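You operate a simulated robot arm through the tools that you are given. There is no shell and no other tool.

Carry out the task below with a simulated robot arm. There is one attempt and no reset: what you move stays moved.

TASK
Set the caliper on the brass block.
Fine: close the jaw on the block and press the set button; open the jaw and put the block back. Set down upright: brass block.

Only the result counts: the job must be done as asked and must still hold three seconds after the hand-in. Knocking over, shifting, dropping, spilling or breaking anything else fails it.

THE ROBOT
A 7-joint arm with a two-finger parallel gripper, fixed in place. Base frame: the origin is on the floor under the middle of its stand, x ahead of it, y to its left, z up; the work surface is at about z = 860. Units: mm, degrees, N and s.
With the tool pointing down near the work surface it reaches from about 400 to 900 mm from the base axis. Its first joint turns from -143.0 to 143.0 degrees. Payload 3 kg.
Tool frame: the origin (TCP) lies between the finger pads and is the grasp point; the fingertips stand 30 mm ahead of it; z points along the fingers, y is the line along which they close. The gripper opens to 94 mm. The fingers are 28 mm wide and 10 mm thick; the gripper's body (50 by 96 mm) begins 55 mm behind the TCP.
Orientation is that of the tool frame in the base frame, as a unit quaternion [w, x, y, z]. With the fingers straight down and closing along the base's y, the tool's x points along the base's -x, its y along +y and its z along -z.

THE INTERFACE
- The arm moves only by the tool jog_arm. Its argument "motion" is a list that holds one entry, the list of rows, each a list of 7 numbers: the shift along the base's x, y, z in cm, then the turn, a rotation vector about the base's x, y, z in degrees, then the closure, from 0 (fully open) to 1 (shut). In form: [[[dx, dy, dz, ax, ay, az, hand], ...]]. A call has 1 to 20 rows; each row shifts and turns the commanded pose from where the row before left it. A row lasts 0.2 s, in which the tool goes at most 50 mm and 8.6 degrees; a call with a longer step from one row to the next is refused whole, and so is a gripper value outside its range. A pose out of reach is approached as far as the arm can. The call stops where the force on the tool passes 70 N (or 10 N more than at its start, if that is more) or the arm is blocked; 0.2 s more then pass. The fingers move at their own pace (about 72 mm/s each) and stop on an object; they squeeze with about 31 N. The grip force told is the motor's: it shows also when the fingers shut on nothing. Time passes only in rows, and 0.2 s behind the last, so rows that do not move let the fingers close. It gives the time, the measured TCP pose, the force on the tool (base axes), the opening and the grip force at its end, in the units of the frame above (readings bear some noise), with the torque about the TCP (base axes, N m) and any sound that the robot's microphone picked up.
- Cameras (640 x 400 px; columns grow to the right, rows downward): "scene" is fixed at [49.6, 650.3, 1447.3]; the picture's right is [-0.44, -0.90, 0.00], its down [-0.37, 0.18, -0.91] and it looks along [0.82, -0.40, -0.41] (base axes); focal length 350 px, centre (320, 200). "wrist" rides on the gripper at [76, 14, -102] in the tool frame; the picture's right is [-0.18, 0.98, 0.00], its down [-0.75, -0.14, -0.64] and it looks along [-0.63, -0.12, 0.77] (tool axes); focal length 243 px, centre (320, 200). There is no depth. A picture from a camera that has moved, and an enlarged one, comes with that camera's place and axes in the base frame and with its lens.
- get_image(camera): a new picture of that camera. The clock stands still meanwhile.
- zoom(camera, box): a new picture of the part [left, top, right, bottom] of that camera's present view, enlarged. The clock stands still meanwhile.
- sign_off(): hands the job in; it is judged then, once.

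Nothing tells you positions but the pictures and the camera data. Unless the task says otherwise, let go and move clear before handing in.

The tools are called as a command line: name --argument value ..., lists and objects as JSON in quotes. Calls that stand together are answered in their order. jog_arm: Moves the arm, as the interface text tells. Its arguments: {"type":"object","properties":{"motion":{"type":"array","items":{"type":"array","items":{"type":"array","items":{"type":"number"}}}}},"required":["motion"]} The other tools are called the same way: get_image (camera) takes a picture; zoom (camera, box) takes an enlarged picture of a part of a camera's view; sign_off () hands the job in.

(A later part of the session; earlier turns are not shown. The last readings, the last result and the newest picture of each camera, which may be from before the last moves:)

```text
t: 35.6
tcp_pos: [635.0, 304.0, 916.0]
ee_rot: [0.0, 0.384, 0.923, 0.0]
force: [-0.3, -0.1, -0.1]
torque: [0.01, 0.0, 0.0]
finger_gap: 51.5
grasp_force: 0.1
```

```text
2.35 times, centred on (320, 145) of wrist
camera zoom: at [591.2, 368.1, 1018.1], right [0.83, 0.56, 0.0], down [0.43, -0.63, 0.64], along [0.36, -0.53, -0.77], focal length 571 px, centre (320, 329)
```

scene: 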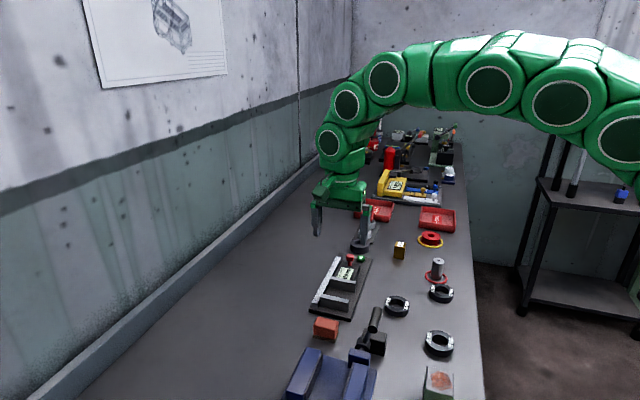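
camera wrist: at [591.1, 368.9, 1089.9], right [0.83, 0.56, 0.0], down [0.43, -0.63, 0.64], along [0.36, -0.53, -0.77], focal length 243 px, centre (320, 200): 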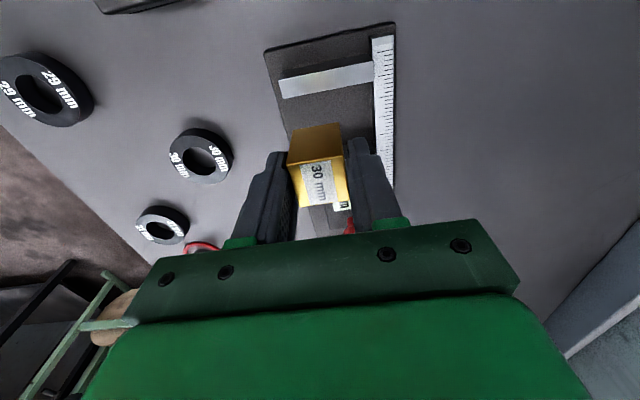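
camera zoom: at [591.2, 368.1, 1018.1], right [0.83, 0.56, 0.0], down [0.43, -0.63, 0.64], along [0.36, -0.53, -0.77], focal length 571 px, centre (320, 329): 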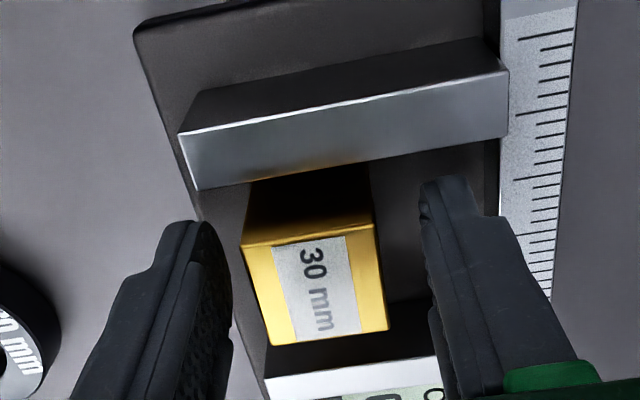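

The block is standing between the jaws. I'll rise straight up and move over the red knob to inspect it.

jog_arm --motion '[[[0, 0, 1.0, 0, 0, 0, 0.45], [0, 0, 2.0, 0, 0, 0, 0.45], [0, 0, 3.0, 0, 0, 0, 0.45], [0, 0, 3.0, 0, 0, 0, 0.45], [1.962, -1.57, 0, 0, 0, 0, 0.3], [1.962, -1.57, 0, 0, 0, 0, 0], [1.962, -1.57, 0, 0, 0, 0, 0], [1.962, -1.57, 0, 0, 0, 0, 0], [1.962, -1.57, 0, 0, 0, 0, 0], [0, 0, 0, 0, 0, 0, 0], [0, 0, 0, 0, 0, 0, 0]]]'

get_image --camera "wrist"

zoom --camera "wrist" --box '[250, 60, 410, 200]'

zoom --camera "scene" --box '[300, 240, 380, 320]'

```text
t: 38.0
tcp_pos: [732.9, 227.8, 1007.6]
ee_rot: [0.0, 0.383, 0.924, 0.0]
force: [-0.4, 0.6, -0.2]
torque: [-0.04, -0.04, 0.0]
finger_gap: 94.2
grasp_force: 0.0
```

```text
taken
camera wrist: at [689.0, 291.1, 1109.3], right [0.83, 0.56, 0.0], down [0.43, -0.63, 0.64], along [0.36, -0.53, -0.77], focal length 243 px, centre (320, 200)
```

wrist: 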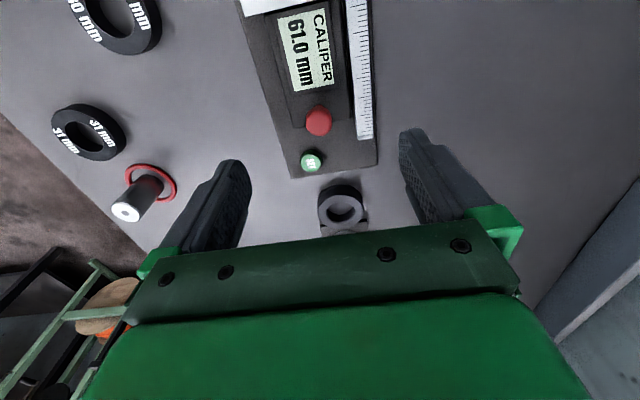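

```text
2.86 times, centred on (330, 130) of wrist
camera zoom: at [689.0, 291.1, 1109.3], right [0.83, 0.56, 0.0], down [0.43, -0.63, 0.64], along [0.36, -0.53, -0.77], focal length 693 px, centre (291, 400)
```

zoom: 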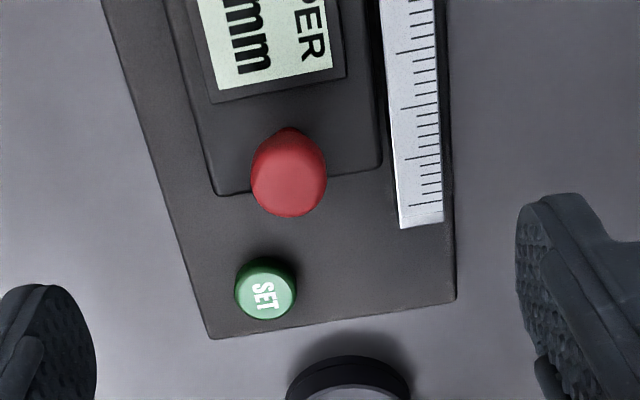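

```text
5.00 times, centred on (340, 280) of scene
camera zoom: at [49.6, 650.3, 1447.3], right [-0.44, -0.9, 0.0], down [-0.37, 0.18, -0.91], along [0.82, -0.4, -0.41], focal length 1751 px, centre (220, -200)
```

zoom: 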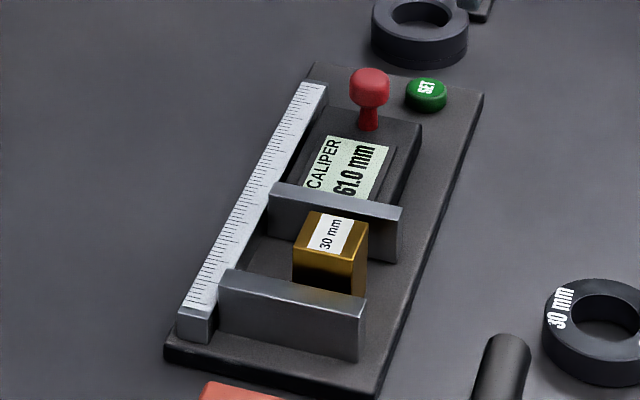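

The knob's mushroom head spans z≈908–923, is about 22 mm across and sits at about s=359, w=678. I'll descend toward it with the fingers open and recheck alignment.

jog_arm --motion '[[[0.05, -0.18, -1.5, 0, 0, 0, 0], [0, 0, -2.0, 0, 0, 0, 0], [0, 0, -1.5, 0, 0, 0, 0.3], [0, 0, -1.0, 0, 0, 0, 0.3], [0, 0, 0, 0, 0, 0, 0.3], [0, 0, 0, 0, 0, 0, 0.3]]]'

zoom --camera "wrist" --box '[220, 60, 420, 230]'

zoom --camera "scene" --box '[310, 210, 400, 300]'

```text
t: 39.4
tcp_pos: [732.7, 225.1, 946.6]
ee_rot: [0.0, 0.384, 0.924, 0.0]
force: [-0.7, -0.7, -0.3]
torque: [-0.02, 0.02, -0.04]
finger_gap: 65.8
grasp_force: 0.1
```

```text
2.35 times, centred on (320, 145) of wrist
camera zoom: at [689.6, 287.6, 1047.8], right [0.83, 0.56, 0.0], down [0.43, -0.63, 0.64], along [0.36, -0.53, -0.77], focal length 571 px, centre (320, 329)
```

zoom: 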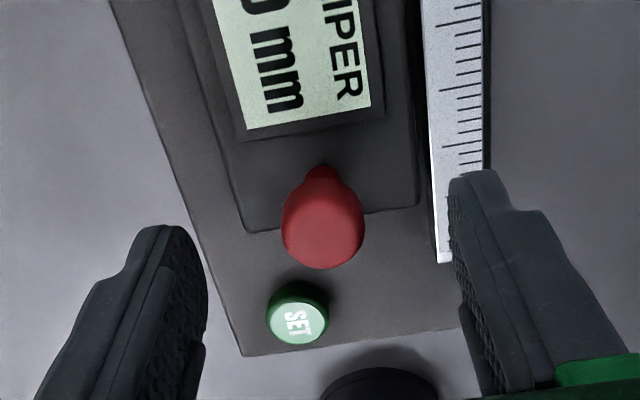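

```text
4.44 times, centred on (355, 255) of scene
camera zoom: at [49.6, 650.3, 1447.3], right [-0.44, -0.9, 0.0], down [-0.37, 0.18, -0.91], along [0.82, -0.4, -0.41], focal length 1557 px, centre (164, -44)
```

zoom: 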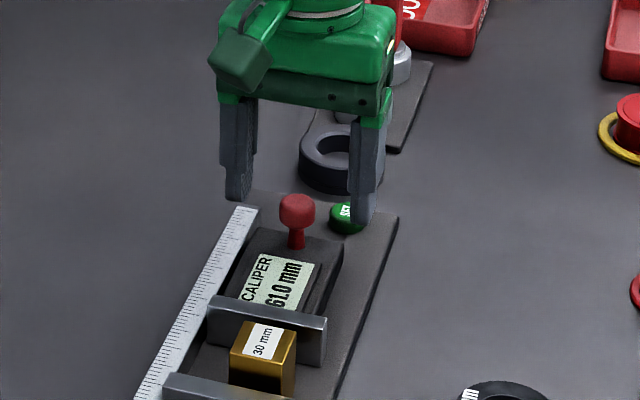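

The knob is about 1–2 mm off the tool centre. I'll correct that, descend to z≈926 and close gently on the knob head.

jog_arm --motion '[[[-0.03, 0.18, -0.7, 0, 0, 0, 0.3], [0, 0, -0.7, 0, 0, 0, 0.3], [0, 0, -0.5, 0, 0, 0, 0.4], [0, 0, 0, 0, 0, 0, 0.45], [0, 0, 0, 0, 0, 0, 0.5]]]'

zoom --camera "wrist" --box '[220, 60, 420, 230]'

zoom --camera "scene" --box '[325, 230, 385, 280]'

```text
t: 40.6
tcp_pos: [732.9, 226.1, 926.3]
ee_rot: [0.0, 0.384, 0.923, 0.0]
force: [0.0, -0.6, -0.6]
torque: [-0.02, 0.0, 0.01]
finger_gap: 47.0
grasp_force: 0.1
```

```text
2.35 times, centred on (320, 145) of wrist
camera zoom: at [689.2, 289.7, 1028.7], right [0.83, 0.56, 0.0], down [0.43, -0.63, 0.64], along [0.36, -0.53, -0.77], focal length 571 px, centre (320, 329)
```

zoom: 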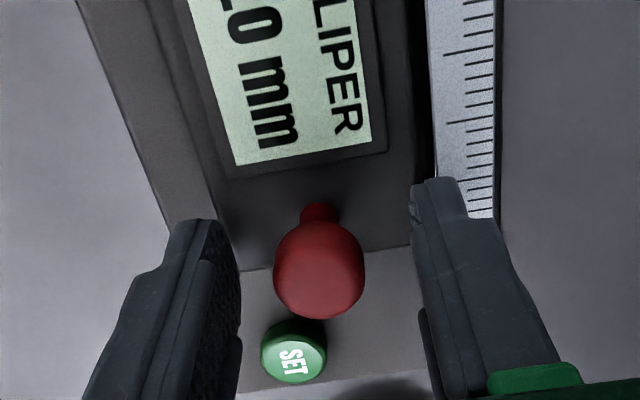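

```text
8.00 times, centred on (355, 255) of scene
camera zoom: at [49.6, 650.3, 1447.3], right [-0.44, -0.9, 0.0], down [-0.37, 0.18, -0.91], along [0.82, -0.4, -0.41], focal length 2802 px, centre (40, -240)
```

zoom: 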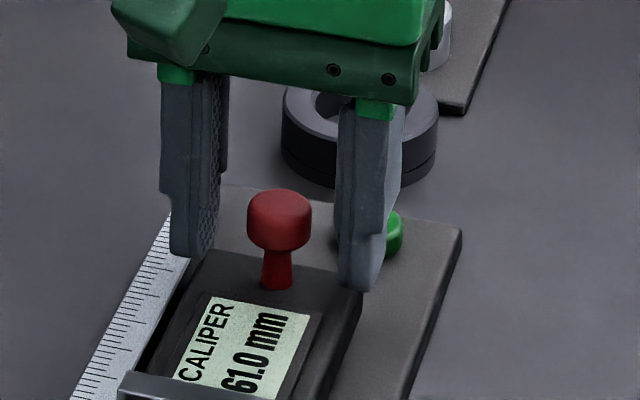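

The knob is well centred between the fingers. I'll close on it.

jog_arm --motion '[[[0, 0, 0, 0, 0, 0, 0.6], [0, 0, 0, 0, 0, 0, 0.65], [0, 0, 0, 0, 0, 0, 0.7], [0, 0, 0, 0, 0, 0, 0.75], [0, 0, 0, 0, 0, 0, 0.8], [0, 0, 0, 0, 0, 0, 0.9], [0, 0, 0, 0, 0, 0, 1.0], [0, 0, 0, 0, 0, 0, 1.0]]]'

zoom --camera "scene" --box '[325, 230, 385, 280]'

```text
t: 42.4
tcp_pos: [732.9, 226.2, 926.2]
ee_rot: [0.0, 0.383, 0.924, -0.001]
force: [-6.6, -2.9, 0.7]
torque: [0.37, -0.31, -0.01]
finger_gap: 21.5
grasp_force: 44.6
```

```text
8.00 times, centred on (355, 255) of scene
camera zoom: at [49.6, 650.3, 1447.3], right [-0.44, -0.9, 0.0], down [-0.37, 0.18, -0.91], along [0.82, -0.4, -0.41], focal length 2802 px, centre (40, -240)
```

zoom: 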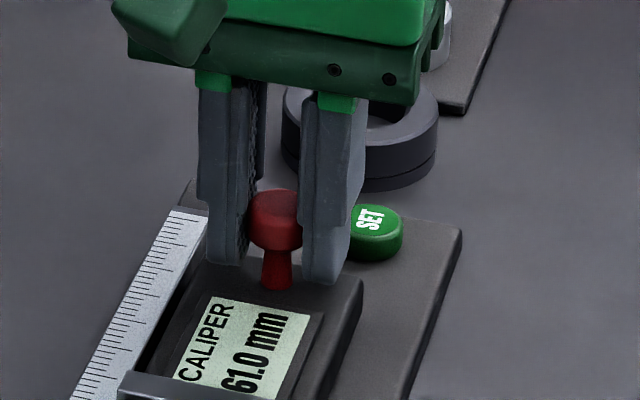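

The knob is gripped at 21.5 mm. I'll slide the jaw about 10 mm toward the fixed jaw and check that it follows.

jog_arm --motion '[[[-0.0707, 0.0707, 0, 0, 0, 0, 1], [-0.1414, 0.1414, 0, 0, 0, 0, 1], [-0.1414, 0.1414, 0, 0, 0, 0, 1], [-0.1414, 0.1414, 0, 0, 0, 0, 1], [-0.1414, 0.1414, 0, 0, 0, 0, 1], [-0.0707, 0.0707, 0, 0, 0, 0, 1], [0, 0, 0, 0, 0, 0, 1]]]'

zoom --camera "scene" --box '[300, 230, 390, 320]'

```text
t: 44.0
tcp_pos: [725.4, 231.9, 926.9]
ee_rot: [0.0, 0.384, 0.923, 0.001]
force: [-0.9, -2.0, -5.1]
torque: [0.23, -0.59, -0.01]
finger_gap: 21.7
grasp_force: 44.9
```

```text
4.44 times, centred on (345, 275) of scene
camera zoom: at [49.6, 650.3, 1447.3], right [-0.44, -0.9, 0.0], down [-0.37, 0.18, -0.91], along [0.82, -0.4, -0.41], focal length 1557 px, centre (209, -133)
```

zoom: 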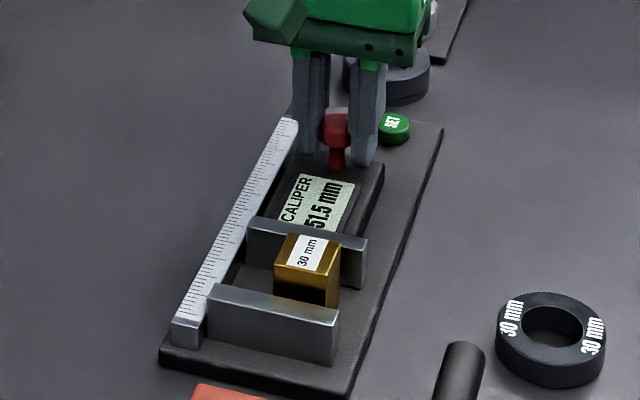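

The slide follows and the display now reads 51.5 mm. I'll continue another 12 mm.

jog_arm --motion '[[[-0.0707, 0.0707, 0, 0, 0, 0, 1], [-0.1414, 0.1414, 0, 0, 0, 0, 1], [-0.1414, 0.1414, 0, 0, 0, 0, 1], [-0.1414, 0.1414, 0, 0, 0, 0, 1], [-0.1414, 0.1414, 0, 0, 0, 0, 1], [-0.1414, 0.1414, 0, 0, 0, 0, 1], [-0.0707, 0.0707, 0, 0, 0, 0, 1], [0, 0, 0, 0, 0, 0, 1]]]'

zoom --camera "scene" --box '[300, 230, 390, 320]'

zoom --camera "wrist" --box '[200, 0, 440, 200]'

```text
t: 45.8
tcp_pos: [717.2, 240.2, 927.2]
ee_rot: [-0.001, 0.383, 0.924, 0.0]
force: [-4.2, -2.8, -8.4]
torque: [0.77, -0.77, -0.02]
finger_gap: 21.2
grasp_force: 45.0
```

```text
4.44 times, centred on (345, 275) of scene
camera zoom: at [49.6, 650.3, 1447.3], right [-0.44, -0.9, 0.0], down [-0.37, 0.18, -0.91], along [0.82, -0.4, -0.41], focal length 1557 px, centre (209, -133)
```

zoom: 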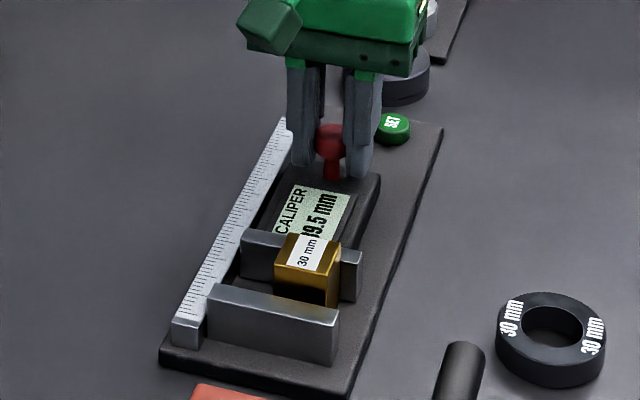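

```text
2.00 times, centred on (320, 100) of wrist
camera zoom: at [674.0, 304.6, 1028.7], right [0.83, 0.56, 0.0], down [0.43, -0.63, 0.64], along [0.36, -0.53, -0.77], focal length 485 px, centre (320, 400)
```

zoom: 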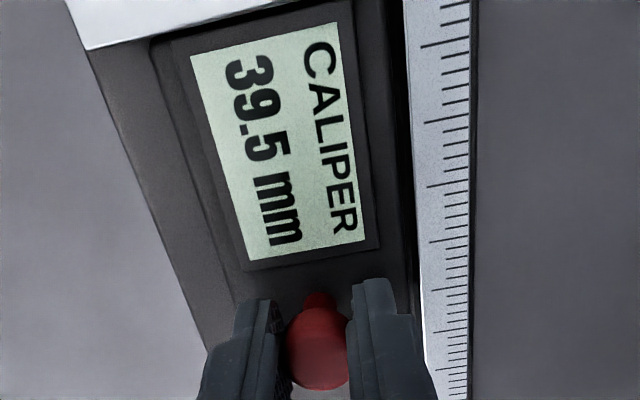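

The display reads 39.5 mm and forces are low. I'll continue in 1 mm rows, easing the vertical load slightly.

jog_arm --motion '[[[-0.0707, 0.0707, -0.03, 0, 0, 0, 1], [-0.0707, 0.0707, -0.02, 0, 0, 0, 1], [-0.0707, 0.0707, 0, 0, 0, 0, 1], [-0.0707, 0.0707, 0, 0, 0, 0, 1], [-0.0707, 0.0707, 0, 0, 0, 0, 1], [-0.0707, 0.0707, 0, 0, 0, 0, 1], [0, 0, 0, 0, 0, 0, 1]]]'

zoom --camera "scene" --box '[300, 230, 390, 320]'

zoom --camera "wrist" --box '[200, 0, 440, 200]'

```text
t: 47.4
tcp_pos: [712.7, 245.9, 927.2]
ee_rot: [0.001, 0.384, 0.923, 0.0]
force: [-3.1, -5.0, 23.5]
torque: [-1.04, 0.88, -0.25]
finger_gap: 21.0
grasp_force: 45.3
```

```text
4.44 times, centred on (345, 275) of scene
camera zoom: at [49.6, 650.3, 1447.3], right [-0.44, -0.9, 0.0], down [-0.37, 0.18, -0.91], along [0.82, -0.4, -0.41], focal length 1557 px, centre (209, -133)
```

zoom: 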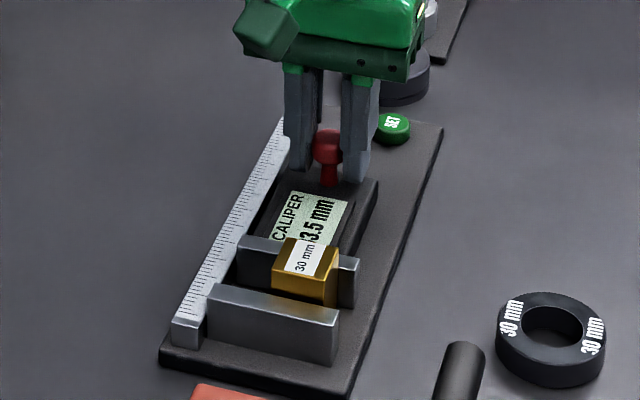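

```text
2.00 times, centred on (320, 100) of wrist
camera zoom: at [669.5, 308.9, 1028.9], right [0.83, 0.56, 0.0], down [0.43, -0.63, 0.64], along [0.36, -0.53, -0.77], focal length 485 px, centre (320, 400)
```

zoom: 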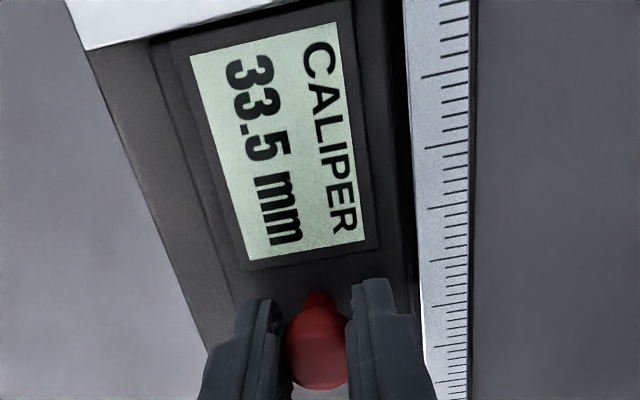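

The display reads 33.5 mm and the block is moving with the jaw. My small downward shift loaded the knob, so I'll undo most of it and continue gently.

jog_arm --motion '[[[0, 0, 0.035, 0, 0, 0, 1], [-0.0354, 0.0354, 0, 0, 0, 0, 1], [-0.0354, 0.0354, 0, 0, 0, 0, 1], [-0.0354, 0.0354, 0, 0, 0, 0, 1], [-0.0354, 0.0354, 0, 0, 0, 0, 1], [0, 0, 0, 0, 0, 0, 1]]]'

zoom --camera "scene" --box '[310, 260, 370, 320]'

zoom --camera "wrist" --box '[200, 0, 440, 200]'

```text
t: 48.8
tcp_pos: [711.9, 247.3, 927.7]
ee_rot: [0.001, 0.384, 0.923, 0.0]
force: [4.9, 3.5, 14.6]
torque: [-0.86, 0.69, -0.06]
finger_gap: 21.4
grasp_force: 44.9
```

```text
6.67 times, centred on (340, 290) of scene
camera zoom: at [49.6, 650.3, 1447.3], right [-0.44, -0.9, 0.0], down [-0.37, 0.18, -0.91], along [0.82, -0.4, -0.41], focal length 2335 px, centre (187, -400)
```

zoom: 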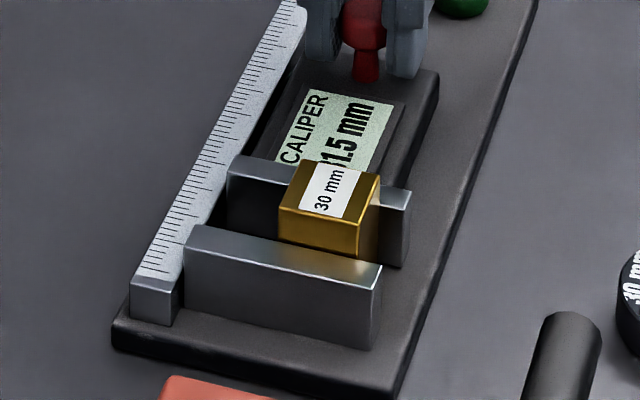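

```text
2.00 times, centred on (320, 100) of wrist
camera zoom: at [668.2, 310.3, 1028.9], right [0.83, 0.56, 0.0], down [0.43, -0.63, 0.64], along [0.36, -0.53, -0.77], focal length 485 px, centre (320, 400)
```

zoom: 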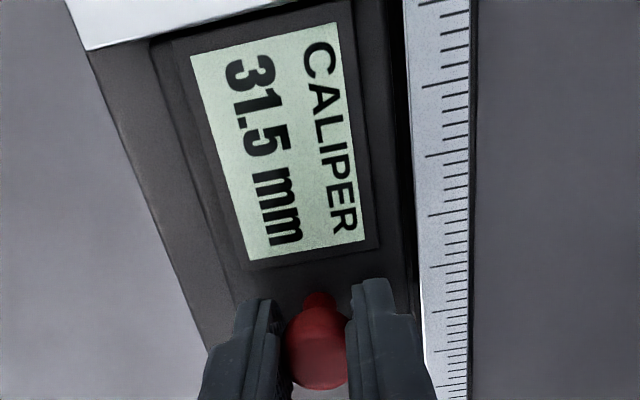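

The display reads 31.5 mm with still no clamping force. I'll continue in 0.5 mm rows.

jog_arm --motion '[[[-0.0354, 0.0354, 0, 0, 0, 0, 1], [-0.0354, 0.0354, 0, 0, 0, 0, 1], [0, 0, 0, 0, 0, 0, 1]]]'

zoom --camera "wrist" --box '[200, 0, 440, 200]'

zoom --camera "scene" --box '[310, 260, 370, 320]'

```text
t: 49.6
tcp_pos: [711.6, 247.7, 928.0]
ee_rot: [0.001, 0.383, 0.924, 0.0]
force: [21.7, -5.4, 9.0]
torque: [-0.65, 0.66, -0.22]
finger_gap: 21.2
grasp_force: 45.0
```

```text
2.00 times, centred on (320, 100) of wrist
camera zoom: at [667.7, 310.9, 1028.8], right [0.83, 0.56, 0.0], down [0.43, -0.63, 0.64], along [0.36, -0.53, -0.77], focal length 485 px, centre (320, 400)
```

zoom: 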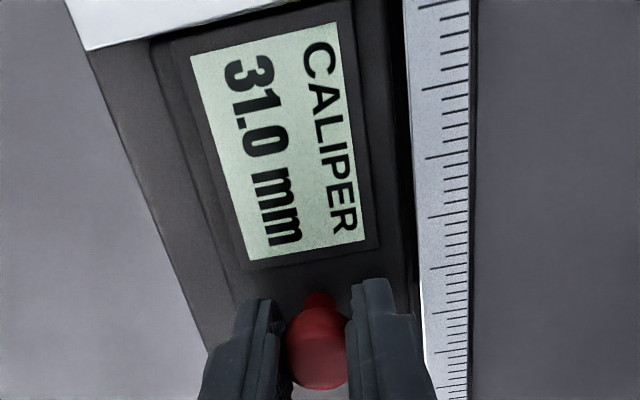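

```text
6.67 times, centred on (340, 290) of scene
camera zoom: at [49.6, 650.3, 1447.3], right [-0.44, -0.9, 0.0], down [-0.37, 0.18, -0.91], along [0.82, -0.4, -0.41], focal length 2335 px, centre (187, -400)
```

zoom: 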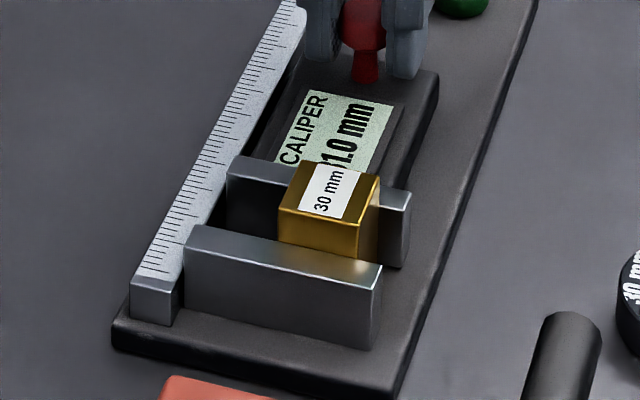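

There's about 19 N of resistance at a reading of 31.0, so the jaw seems to be clamping on the block. One more small nudge should confirm it.

jog_arm --motion '[[[-0.0283, 0.0283, 0, 0, 0, 0, 1], [0, 0, 0, 0, 0, 0, 1]]]'

zoom --camera "wrist" --box '[200, 0, 440, 200]'

zoom --camera "scene" --box '[310, 260, 370, 320]'

```text
t: 50.2
tcp_pos: [710.0, 248.3, 927.1]
ee_rot: [0.0, 0.383, 0.924, 0.0]
force: [31.1, -12.4, 6.2]
torque: [-0.64, -0.3, -0.02]
finger_gap: 21.4
grasp_force: 44.8
```

```text
2.00 times, centred on (320, 100) of wrist
camera zoom: at [667.3, 311.3, 1028.9], right [0.83, 0.56, 0.0], down [0.43, -0.63, 0.64], along [0.36, -0.53, -0.77], focal length 485 px, centre (320, 400)
```

zoom: 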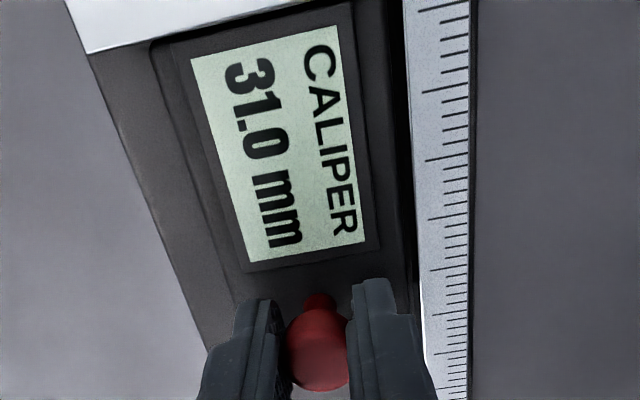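

```text
6.67 times, centred on (340, 290) of scene
camera zoom: at [49.6, 650.3, 1447.3], right [-0.44, -0.9, 0.0], down [-0.37, 0.18, -0.91], along [0.82, -0.4, -0.41], focal length 2335 px, centre (187, -400)
```

zoom: 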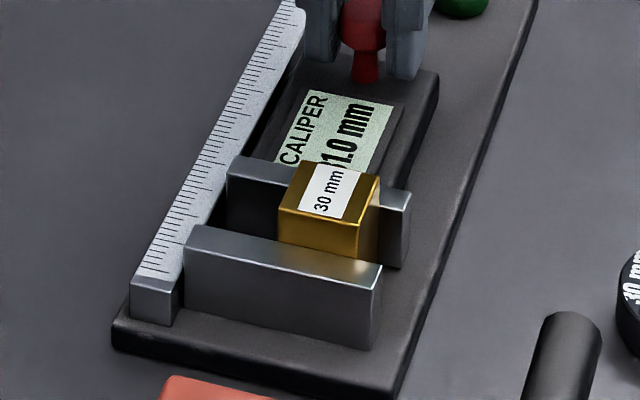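

The display holds at 31.0 mm with about 31 N of clamping, so the jaw is closed on the block and the caliper reads 1.0 mm high. I'll release the knob, rise and check that the jaw stays shut.

jog_arm --motion '[[[0, 0, 0, 0, 0, 0, 0.7], [0, 0, 0, 0, 0, 0, 0.6], [0, 0, 0, 0, 0, 0, 0.5], [0, 0, 0, 0, 0, 0, 0.5], [0, 0, 1.0, 0, 0, 0, 0.5], [0, 0, 2.0, 0, 0, 0, 0.5], [0, 0, 3.0, 0, 0, 0, 0.5], [0, 0, 1.0, 0, 0, 0, 0.5], [0, 0, 0, 0, 0, 0, 0.7], [0, 0, 0, 0, 0, 0, 1.0]]]'

zoom --camera "scene" --box '[310, 240, 390, 320]'

get_image --camera "wrist"

```text
t: 52.4
tcp_pos: [710.4, 249.3, 995.8]
ee_rot: [0.0, 0.384, 0.923, 0.0]
force: [-0.5, 0.0, 0.3]
torque: [0.0, 0.04, 0.01]
finger_gap: 0.1
grasp_force: 23.9
```

```text
5.00 times, centred on (350, 280) of scene
camera zoom: at [49.6, 650.3, 1447.3], right [-0.44, -0.9, 0.0], down [-0.37, 0.18, -0.91], along [0.82, -0.4, -0.41], focal length 1751 px, centre (170, -200)
```

zoom: 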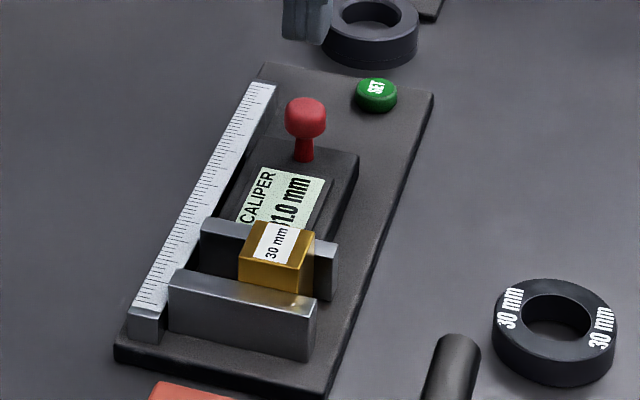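

```text
taken
camera wrist: at [666.9, 312.4, 1097.7], right [0.83, 0.56, 0.0], down [0.43, -0.63, 0.64], along [0.36, -0.53, -0.77], focal length 243 px, centre (320, 200)
```

wrist: 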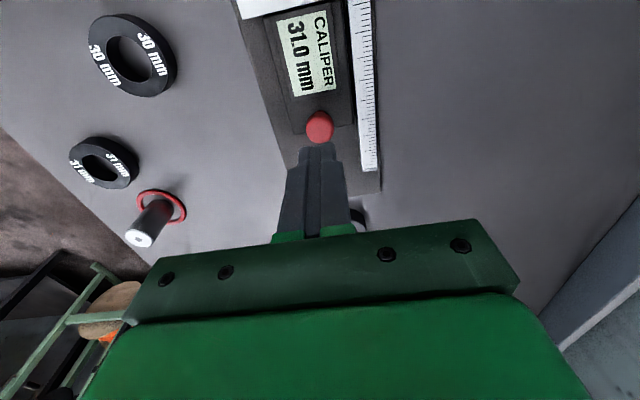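

The jaw stays shut and the display still shows 31.0. I'll move above the SET button with the fingers closed.

jog_arm --motion '[[[0.602, -0.965, 0, 0, 0, 0, 1], [1.205, -1.93, 0, 0, 0, 0, 1], [1.205, -1.93, 0, 0, 0, 0, 1], [1.205, -1.93, 0, 0, 0, 0, 1], [0.603, -0.965, 0, 0, 0, 0, 1], [0, 0, 0, 0, 0, 0, 1], [0, 0, 0, 0, 0, 0, 1]]]'

zoom --camera "wrist" --box '[240, 60, 400, 180]'

zoom --camera "scene" --box '[320, 200, 400, 280]'

```text
t: 54.0
tcp_pos: [759.1, 170.9, 996.3]
ee_rot: [0.0, 0.384, 0.923, 0.0]
force: [0.5, 0.3, -0.7]
torque: [0.03, 0.01, 0.02]
finger_gap: 0.1
grasp_force: 30.8
```

```text
3.33 times, centred on (320, 120) of wrist
camera zoom: at [715.3, 233.8, 1098.5], right [0.83, 0.56, 0.0], down [0.43, -0.63, 0.64], along [0.36, -0.53, -0.77], focal length 809 px, centre (320, 467)
```

zoom: 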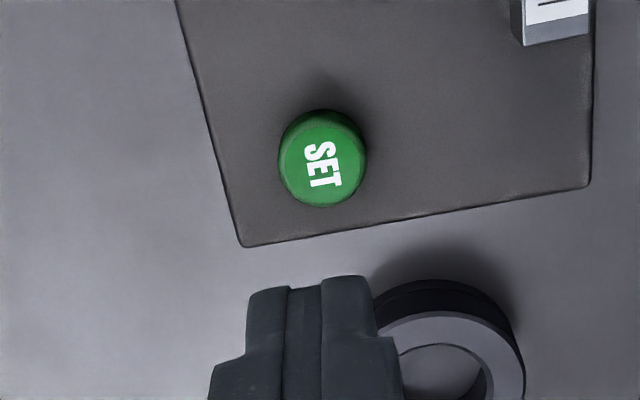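

```text
5.00 times, centred on (360, 240) of scene
camera zoom: at [49.6, 650.3, 1447.3], right [-0.44, -0.9, 0.0], down [-0.37, 0.18, -0.91], along [0.82, -0.4, -0.41], focal length 1751 px, centre (120, 0)
```

zoom: 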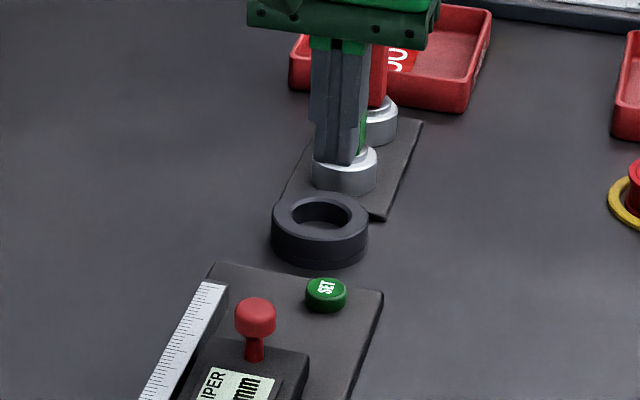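

The button is within 1 mm of the tool axis. I'll descend to just above it.

jog_arm --motion '[[[0.08, 0.01, -1.5, 0, 0, 0, 1], [0, 0, -2.5, 0, 0, 0, 1], [0, 0, -2.2, 0, 0, 0, 1], [0, 0, -1.2, 0, 0, 0, 1], [0, 0, -0.5, 0, 0, 0, 1], [0, 0, 0, 0, 0, 0, 1], [0, 0, 0, 0, 0, 0, 1]]]'

zoom --camera "scene" --box '[330, 225, 390, 275]'

zoom --camera "wrist" --box '[240, 60, 400, 180]'

```text
t: 55.6
tcp_pos: [758.3, 170.7, 918.4]
ee_rot: [-0.001, 0.383, 0.924, 0.0]
force: [-0.7, -0.6, -0.2]
torque: [0.02, 0.01, -0.01]
finger_gap: 0.1
grasp_force: 31.3
```

```text
8.00 times, centred on (360, 250) of scene
camera zoom: at [49.6, 650.3, 1447.3], right [-0.44, -0.9, 0.0], down [-0.37, 0.18, -0.91], along [0.82, -0.4, -0.41], focal length 2802 px, centre (0, -200)
```

zoom: 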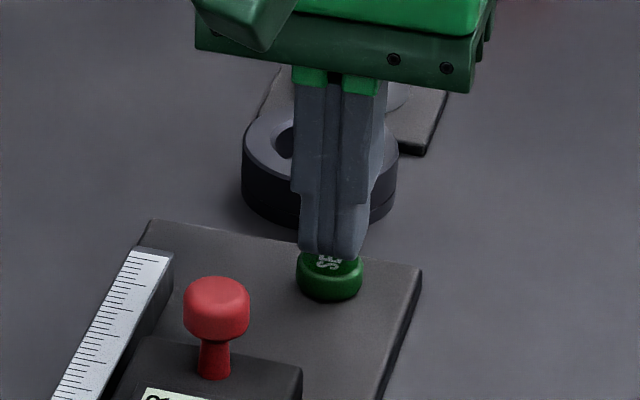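

```text
3.33 times, centred on (320, 120) of wrist
camera zoom: at [715.4, 234.2, 1019.8], right [0.83, 0.56, 0.0], down [0.43, -0.63, 0.64], along [0.36, -0.53, -0.77], focal length 809 px, centre (320, 467)
```

zoom: 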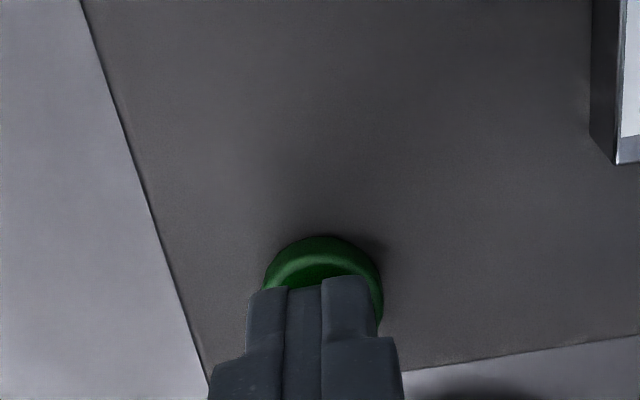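

The fingertips are a few millimetres above the button. I'll press in small steps and watch for force and sound.

jog_arm --motion '[[[0, 0, -0.15, 0, 0, 0, 1], [0, 0, -0.15, 0, 0, 0, 1], [0, 0, -0.1, 0, 0, 0, 1], [0, 0, 0, 0, 0, 0, 1]]]'

jog_arm --motion '[[[0, 0, -0.1, 0, 0, 0, 1], [0, 0, 0, 0, 0, 0, 1]]]'

jog_arm --motion '[[[0, 0, -0.1, 0, 0, 0, 1], [0, 0, 0, 0, 0, 0, 1]]]'

```text
t: 56.6
tcp_pos: [759.9, 170.5, 914.0]
ee_rot: [0.0, 0.383, 0.924, 0.001]
force: [0.1, 0.3, -0.5]
torque: [0.0, -0.05, -0.02]
finger_gap: 0.0
grasp_force: 31.3
```

```text
t: 57.2
tcp_pos: [758.8, 170.7, 913.5]
ee_rot: [0.0, 0.383, 0.924, 0.0]
force: [1.0, 0.2, -0.1]
torque: [-0.03, 0.0, -0.01]
finger_gap: 0.0
grasp_force: 31.5
```

```text
t: 57.8
tcp_pos: [759.6, 171.4, 912.3]
ee_rot: [0.0, 0.383, 0.924, 0.0]
force: [-0.8, 0.4, 2.0]
torque: [0.0, -0.04, -0.01]
finger_gap: 0.1
grasp_force: 31.4
```

jog_arm --motion '[[[0, 0, -0.05, 0, 0, 0, 1], [0, 0, -0.05, 0, 0, 0, 1], [0, 0, 0, 0, 0, 0, 1]]]'

jog_arm --motion '[[[0, 0, -0.05, 0, 0, 0, 1], [0, 0, -0.05, 0, 0, 0, 1], [0, 0, 0, 0, 0, 0, 1]]]'

```text
t: 58.6
tcp_pos: [758.9, 170.7, 911.4]
ee_rot: [0.0, 0.383, 0.924, 0.0]
force: [0.0, 0.8, 1.2]
torque: [0.03, 0.04, -0.01]
finger_gap: 0.2
grasp_force: 31.1
```

```text
t: 59.4
tcp_pos: [759.2, 170.9, 909.2]
ee_rot: [0.0, 0.384, 0.923, -0.001]
force: [0.8, -1.6, 2.1]
torque: [-0.02, 0.01, -0.02]
finger_gap: 0.0
grasp_force: 31.1
```

jog_arm --motion '[[[0, 0, -0.05, 0, 0, 0, 1], [0, 0, -0.05, 0, 0, 0, 1], [0, 0, 0, 0, 0, 0, 1]]]'

zoom --camera "scene" --box '[320, 225, 390, 295]'

```text
t: 60.2
tcp_pos: [760.5, 170.9, 908.5]
ee_rot: [-0.001, 0.383, 0.924, 0.0]
force: [0.9, 1.7, 3.0]
torque: [0.07, -0.03, 0.0]
finger_gap: 0.0
grasp_force: 30.9
heard: click
```

```text
5.71 times, centred on (355, 260) of scene
camera zoom: at [49.6, 650.3, 1447.3], right [-0.44, -0.9, 0.0], down [-0.37, 0.18, -0.91], along [0.82, -0.4, -0.41], focal length 2002 px, centre (120, -143)
```

zoom: 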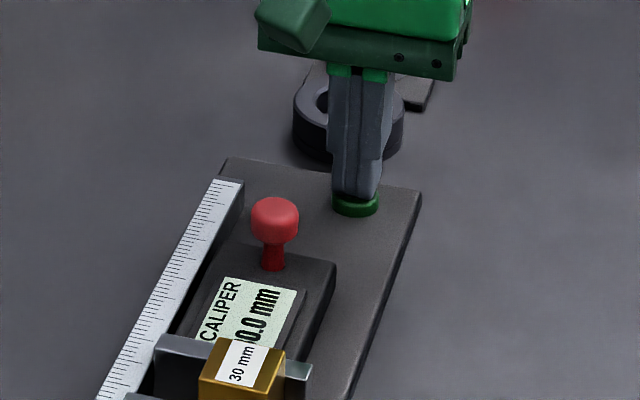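

I heard a click and the display now ends in "0.0", so it should read 30.0. I'll lift off the button and return above the knob to check.

jog_arm --motion '[[[0, 0, 0.5, 0, 0, 0, 1], [0, 0, 1.5, 0, 0, 0, 1], [0, 0, 2.5, 0, 0, 0, 1], [0, 0, 3.0, 0, 0, 0, 1], [0, 0, 1.2, 0, 0, 0, 1], [-0.6, 0.96, 0, 0, 0, 0, 0.7], [-1.2, 1.92, 0, 0, 0, 0, 0.3], [-1.2, 1.92, 0, 0, 0, 0, 0.3], [-1.2, 1.92, 0, 0, 0, 0, 0.3], [-0.6, 0.96, 0, 0, 0, 0, 0.3], [0, 0, 0, 0, 0, 0, 0.3], [0, 0, 0, 0, 0, 0, 0.3]]]'

get_image --camera "wrist"

zoom --camera "wrist" --box '[220, 0, 420, 170]'

```text
t: 62.8
tcp_pos: [712.4, 246.6, 995.8]
ee_rot: [0.0, 0.384, 0.923, 0.0]
force: [0.2, 0.2, -0.2]
torque: [0.02, -0.01, -0.04]
finger_gap: 65.9
grasp_force: 0.0
```

```text
taken
camera wrist: at [669.1, 310.5, 1097.6], right [0.83, 0.56, 0.0], down [0.43, -0.63, 0.64], along [0.36, -0.53, -0.77], focal length 243 px, centre (320, 200)
```

wrist: 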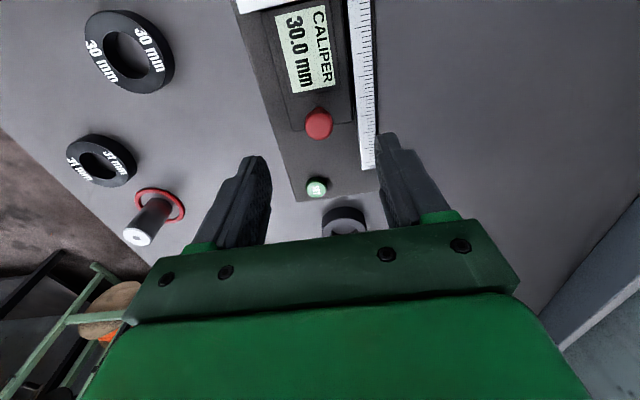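

```text
2.35 times, centred on (320, 85) of wrist
camera zoom: at [669.1, 310.5, 1097.6], right [0.83, 0.56, 0.0], down [0.43, -0.63, 0.64], along [0.36, -0.53, -0.77], focal length 571 px, centre (320, 471)
```

zoom: 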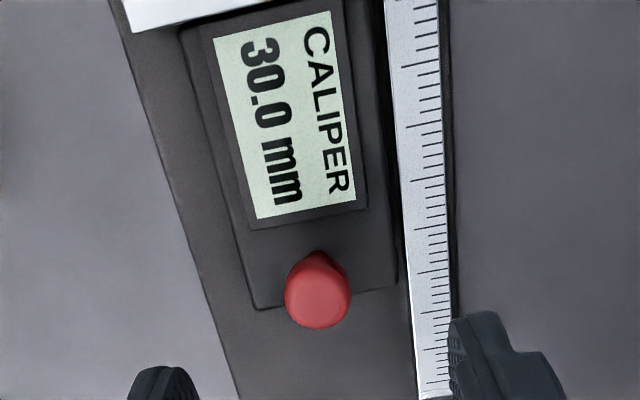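

The display reads 30.0 mm, so the set worked. Next I'll grip the knob again to open the jaw.

jog_arm --motion '[[[-0.17, 0.13, -1.5, 0, 0, 0, 0.4], [0, 0, -2.0, 0, 0, 0, 0.5], [0, 0, -2.0, 0, 0, 0, 0.5], [0, 0, -1.0, 0, 0, 0, 0.5], [0, 0, -0.35, 0, 0, 0, 0.5], [0, 0, 0, 0, 0, 0, 0.5], [0, 0, 0, 0, 0, 0, 0.5]]]'

zoom --camera "wrist" --box '[220, 60, 420, 230]'

zoom --camera "scene" --box '[310, 230, 390, 310]'

```text
t: 64.4
tcp_pos: [709.9, 249.0, 928.4]
ee_rot: [0.0, 0.383, 0.924, 0.0]
force: [-0.4, 0.3, -0.2]
torque: [0.0, 0.01, 0.0]
finger_gap: 47.0
grasp_force: 0.0
```

```text
2.35 times, centred on (320, 145) of wrist
camera zoom: at [666.4, 312.4, 1029.3], right [0.83, 0.56, 0.0], down [0.43, -0.63, 0.64], along [0.36, -0.53, -0.77], focal length 571 px, centre (320, 329)
```

zoom: 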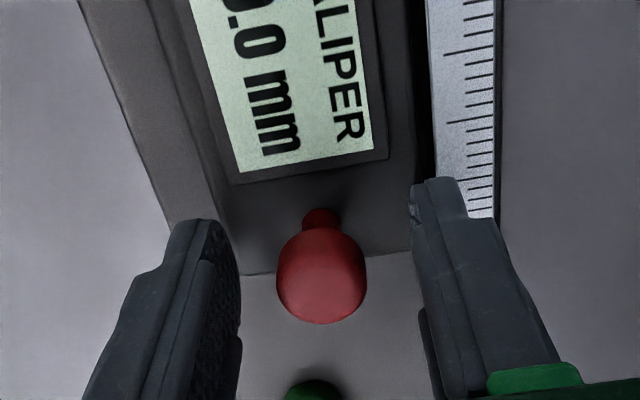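

```text
5.00 times, centred on (350, 270) of scene
camera zoom: at [49.6, 650.3, 1447.3], right [-0.44, -0.9, 0.0], down [-0.37, 0.18, -0.91], along [0.82, -0.4, -0.41], focal length 1751 px, centre (170, -150)
```

zoom: 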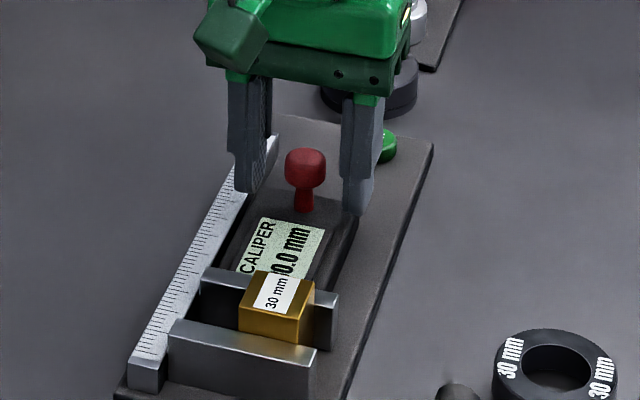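

The knob is centred again. I'll close, then pull the slide open about 31 mm.

jog_arm --motion '[[[0, 0, -0.1, 0, 0, 0, 0.5], [0, 0, 0, 0, 0, 0, 0.6], [0, 0, 0, 0, 0, 0, 0.65], [0, 0, 0, 0, 0, 0, 0.7], [0, 0, 0, 0, 0, 0, 0.75], [0, 0, 0, 0, 0, 0, 0.8], [0, 0, 0, 0, 0, 0, 0.9], [0, 0, 0, 0, 0, 0, 1.0], [0, 0, 0, 0, 0, 0, 1.0], [0.0354, -0.0354, 0, 0, 0, 0, 1], [0.0707, -0.0707, 0, 0, 0, 0, 1], [0.1061, -0.1061, 0, 0, 0, 0, 1], [0.0707, -0.0707, 0, 0, 0, 0, 1], [0, 0, 0, 0, 0, 0, 1]]]'

zoom --camera "scene" --box '[310, 240, 390, 320]'

```text
t: 67.4
tcp_pos: [713.1, 246.0, 926.4]
ee_rot: [-0.001, 0.384, 0.924, -0.001]
force: [-16.7, -16.6, -3.9]
torque: [0.06, -0.44, -0.06]
finger_gap: 21.5
grasp_force: 44.8
```

```text
5.00 times, centred on (350, 280) of scene
camera zoom: at [49.6, 650.3, 1447.3], right [-0.44, -0.9, 0.0], down [-0.37, 0.18, -0.91], along [0.82, -0.4, -0.41], focal length 1751 px, centre (170, -200)
```

zoom: 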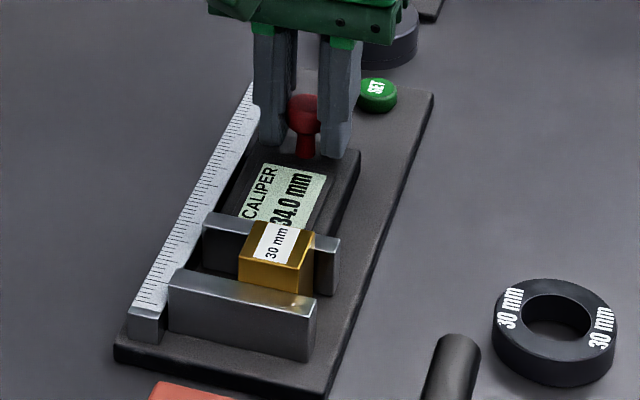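

The jaw is opening and reads 34.0 mm. There's about 23 N of sideways load on the knob, so I'll ease that and keep opening.

jog_arm --motion '[[[-0.03, -0.03, 0, 0, 0, 0, 1], [0.0707, -0.0707, 0, 0, 0, 0, 1], [0.1414, -0.1414, 0, 0, 0, 0, 1], [0.1414, -0.1414, 0, 0, 0, 0, 1], [0.1414, -0.1414, 0, 0, 0, 0, 1], [0.1414, -0.1414, 0, 0, 0, 0, 1], [0.1414, -0.1414, 0, 0, 0, 0, 1], [0.0707, -0.0707, 0, 0, 0, 0, 1], [0, 0, 0, 0, 0, 0, 1]]]'

zoom --camera "scene" --box '[310, 240, 390, 320]'

```text
t: 69.4
tcp_pos: [720.9, 237.0, 926.4]
ee_rot: [0.0, 0.383, 0.924, -0.001]
force: [5.4, 5.6, -3.8]
torque: [0.16, 0.95, -0.01]
finger_gap: 21.7
grasp_force: 45.0
```

```text
5.00 times, centred on (350, 280) of scene
camera zoom: at [49.6, 650.3, 1447.3], right [-0.44, -0.9, 0.0], down [-0.37, 0.18, -0.91], along [0.82, -0.4, -0.41], focal length 1751 px, centre (170, -200)
```

zoom: 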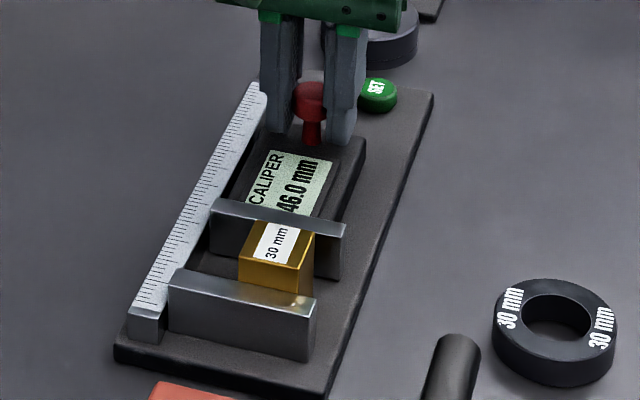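

The display reads 46.0 mm. I'll open another 14 mm, back to the starting opening.

jog_arm --motion '[[[0.0707, -0.0707, 0, 0, 0, 0, 1], [0.1414, -0.1414, 0, 0, 0, 0, 1], [0.1414, -0.1414, 0, 0, 0, 0, 1], [0.1414, -0.1414, 0, 0, 0, 0, 1], [0.1414, -0.1414, 0, 0, 0, 0, 1], [0.1414, -0.1414, 0, 0, 0, 0, 1], [0.1414, -0.1414, 0, 0, 0, 0, 1], [0.0707, -0.0707, 0, 0, 0, 0, 1], [0, 0, 0, 0, 0, 0, 1]]]'

zoom --camera "scene" --box '[310, 240, 390, 320]'

```text
t: 71.4
tcp_pos: [729.5, 227.9, 926.5]
ee_rot: [-0.001, 0.383, 0.924, 0.0]
force: [9.8, 12.1, 8.6]
torque: [-0.77, -0.21, 0.1]
finger_gap: 21.6
grasp_force: 44.8
```

```text
5.00 times, centred on (350, 280) of scene
camera zoom: at [49.6, 650.3, 1447.3], right [-0.44, -0.9, 0.0], down [-0.37, 0.18, -0.91], along [0.82, -0.4, -0.41], focal length 1751 px, centre (170, -200)
```

zoom: 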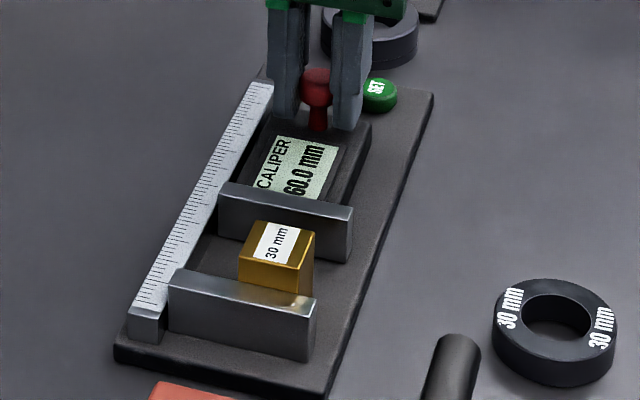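

The display reads 60.0 mm, the original opening with the 1 mm correction. I'll release the knob, rise and go above the block.

jog_arm --motion '[[[0, 0, 0, 0, 0, 0, 0.7], [0, 0, 0, 0, 0, 0, 0.6], [0, 0, 0, 0, 0, 0, 0.5], [0, 0, 0, 0, 0, 0, 0.5], [0, 0, 1.0, 0, 0, 0, 0.5], [0, 0, 2.0, 0, 0, 0, 0.5], [0, 0, 3.0, 0, 0, 0, 0.45], [0, 0, 1.0, 0, 0, 0, 0.45], [-1.2, 0.955, 0, 0, 0, 0, 0.45], [-1.95, 1.55, 0, 0, 0, 0, 0.45], [-1.95, 1.55, 0, 0, 0, 0, 0.45], [-1.95, 1.55, 0, 0, 0, 0, 0.45], [-1.95, 1.55, 0, 0, 0, 0, 0.45], [-0.7, 0.557, 0, 0, 0, 0, 0.45], [0, 0, 0, 0, 0, 0, 0.45], [0, 0, 0, 0, 0, 0, 0.45]]]'

get_image --camera "wrist"

zoom --camera "wrist" --box '[220, 30, 420, 180]'

zoom --camera "scene" --box '[310, 240, 390, 320]'

```text
t: 74.8
tcp_pos: [632.7, 304.2, 996.5]
ee_rot: [0.0, 0.383, 0.924, 0.0]
force: [0.7, 0.5, -0.2]
torque: [0.0, 0.0, -0.02]
finger_gap: 52.0
grasp_force: 0.1
```

```text
taken
camera wrist: at [589.2, 367.9, 1098.2], right [0.83, 0.56, 0.0], down [0.43, -0.63, 0.64], along [0.36, -0.53, -0.77], focal length 243 px, centre (320, 200)
```

wrist: 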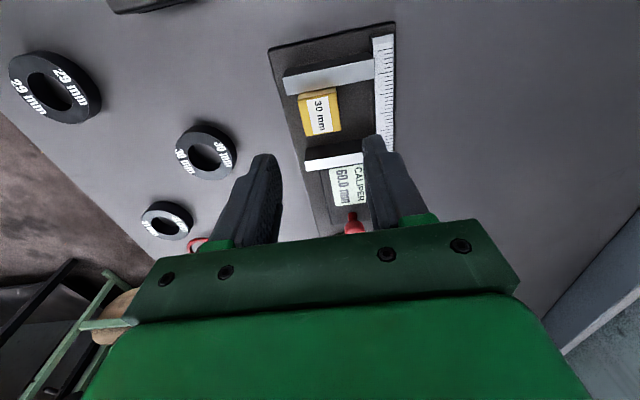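

```text
2.67 times, centred on (320, 105) of wrist
camera zoom: at [589.2, 367.9, 1098.2], right [0.83, 0.56, 0.0], down [0.43, -0.63, 0.64], along [0.36, -0.53, -0.77], focal length 647 px, centre (320, 453)
```

zoom: 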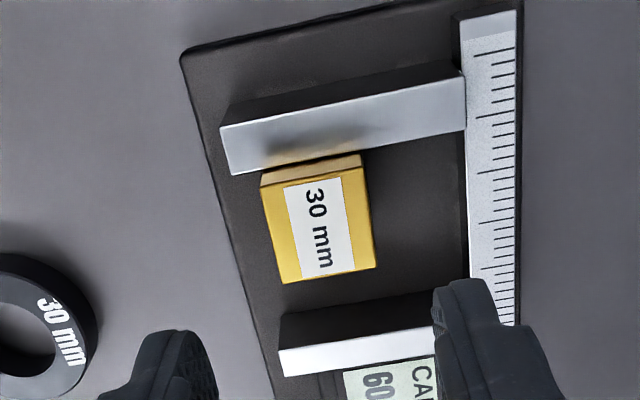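

```text
5.00 times, centred on (350, 280) of scene
camera zoom: at [49.6, 650.3, 1447.3], right [-0.44, -0.9, 0.0], down [-0.37, 0.18, -0.91], along [0.82, -0.4, -0.41], focal length 1751 px, centre (170, -200)
```

zoom: 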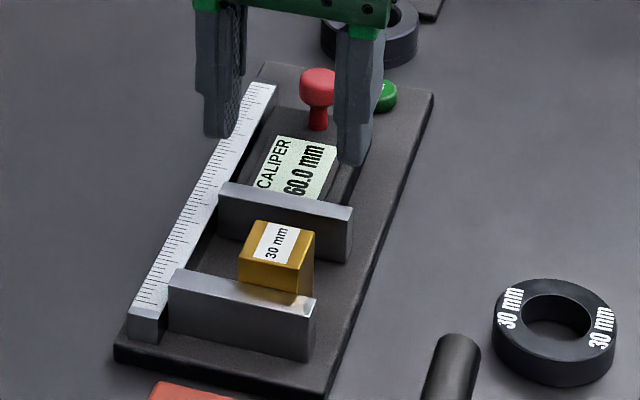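

The block stands squarely at about s=226.3, w=664.3. I'll offset the grip slightly away from the fixed jaw and descend around it.

jog_arm --motion '[[[-0.035, 0.245, -1.5, 0, 0, 0, 0.45], [0, 0, -2.0, 0, 0, 0, 0.45], [0, 0, -1.5, 0, 0, 0, 0.45], [0, 0, 0, 0, 0, 0, 0.45], [0, 0, 0, 0, 0, 0, 0.45]]]'

zoom --camera "wrist" --box '[200, 40, 440, 220]'

```text
t: 76.0
tcp_pos: [633.1, 307.3, 946.5]
ee_rot: [0.0, 0.384, 0.923, 0.0]
force: [0.4, -0.6, -0.3]
torque: [0.0, -0.01, -0.02]
finger_gap: 51.6
grasp_force: 0.1
```

```text
2.22 times, centred on (320, 130) of wrist
camera zoom: at [589.2, 370.3, 1047.9], right [0.83, 0.56, 0.0], down [0.43, -0.63, 0.64], along [0.36, -0.53, -0.77], focal length 539 px, centre (320, 356)
```

zoom: 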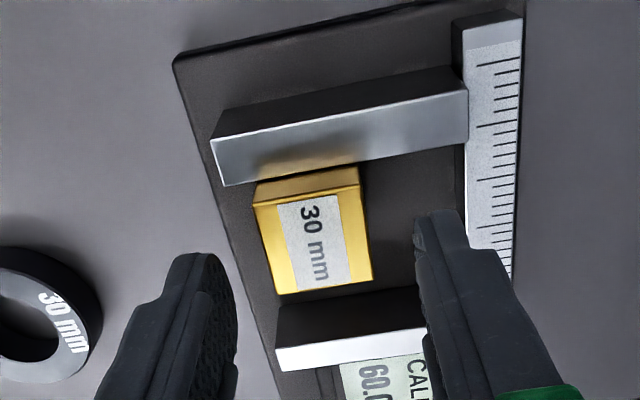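

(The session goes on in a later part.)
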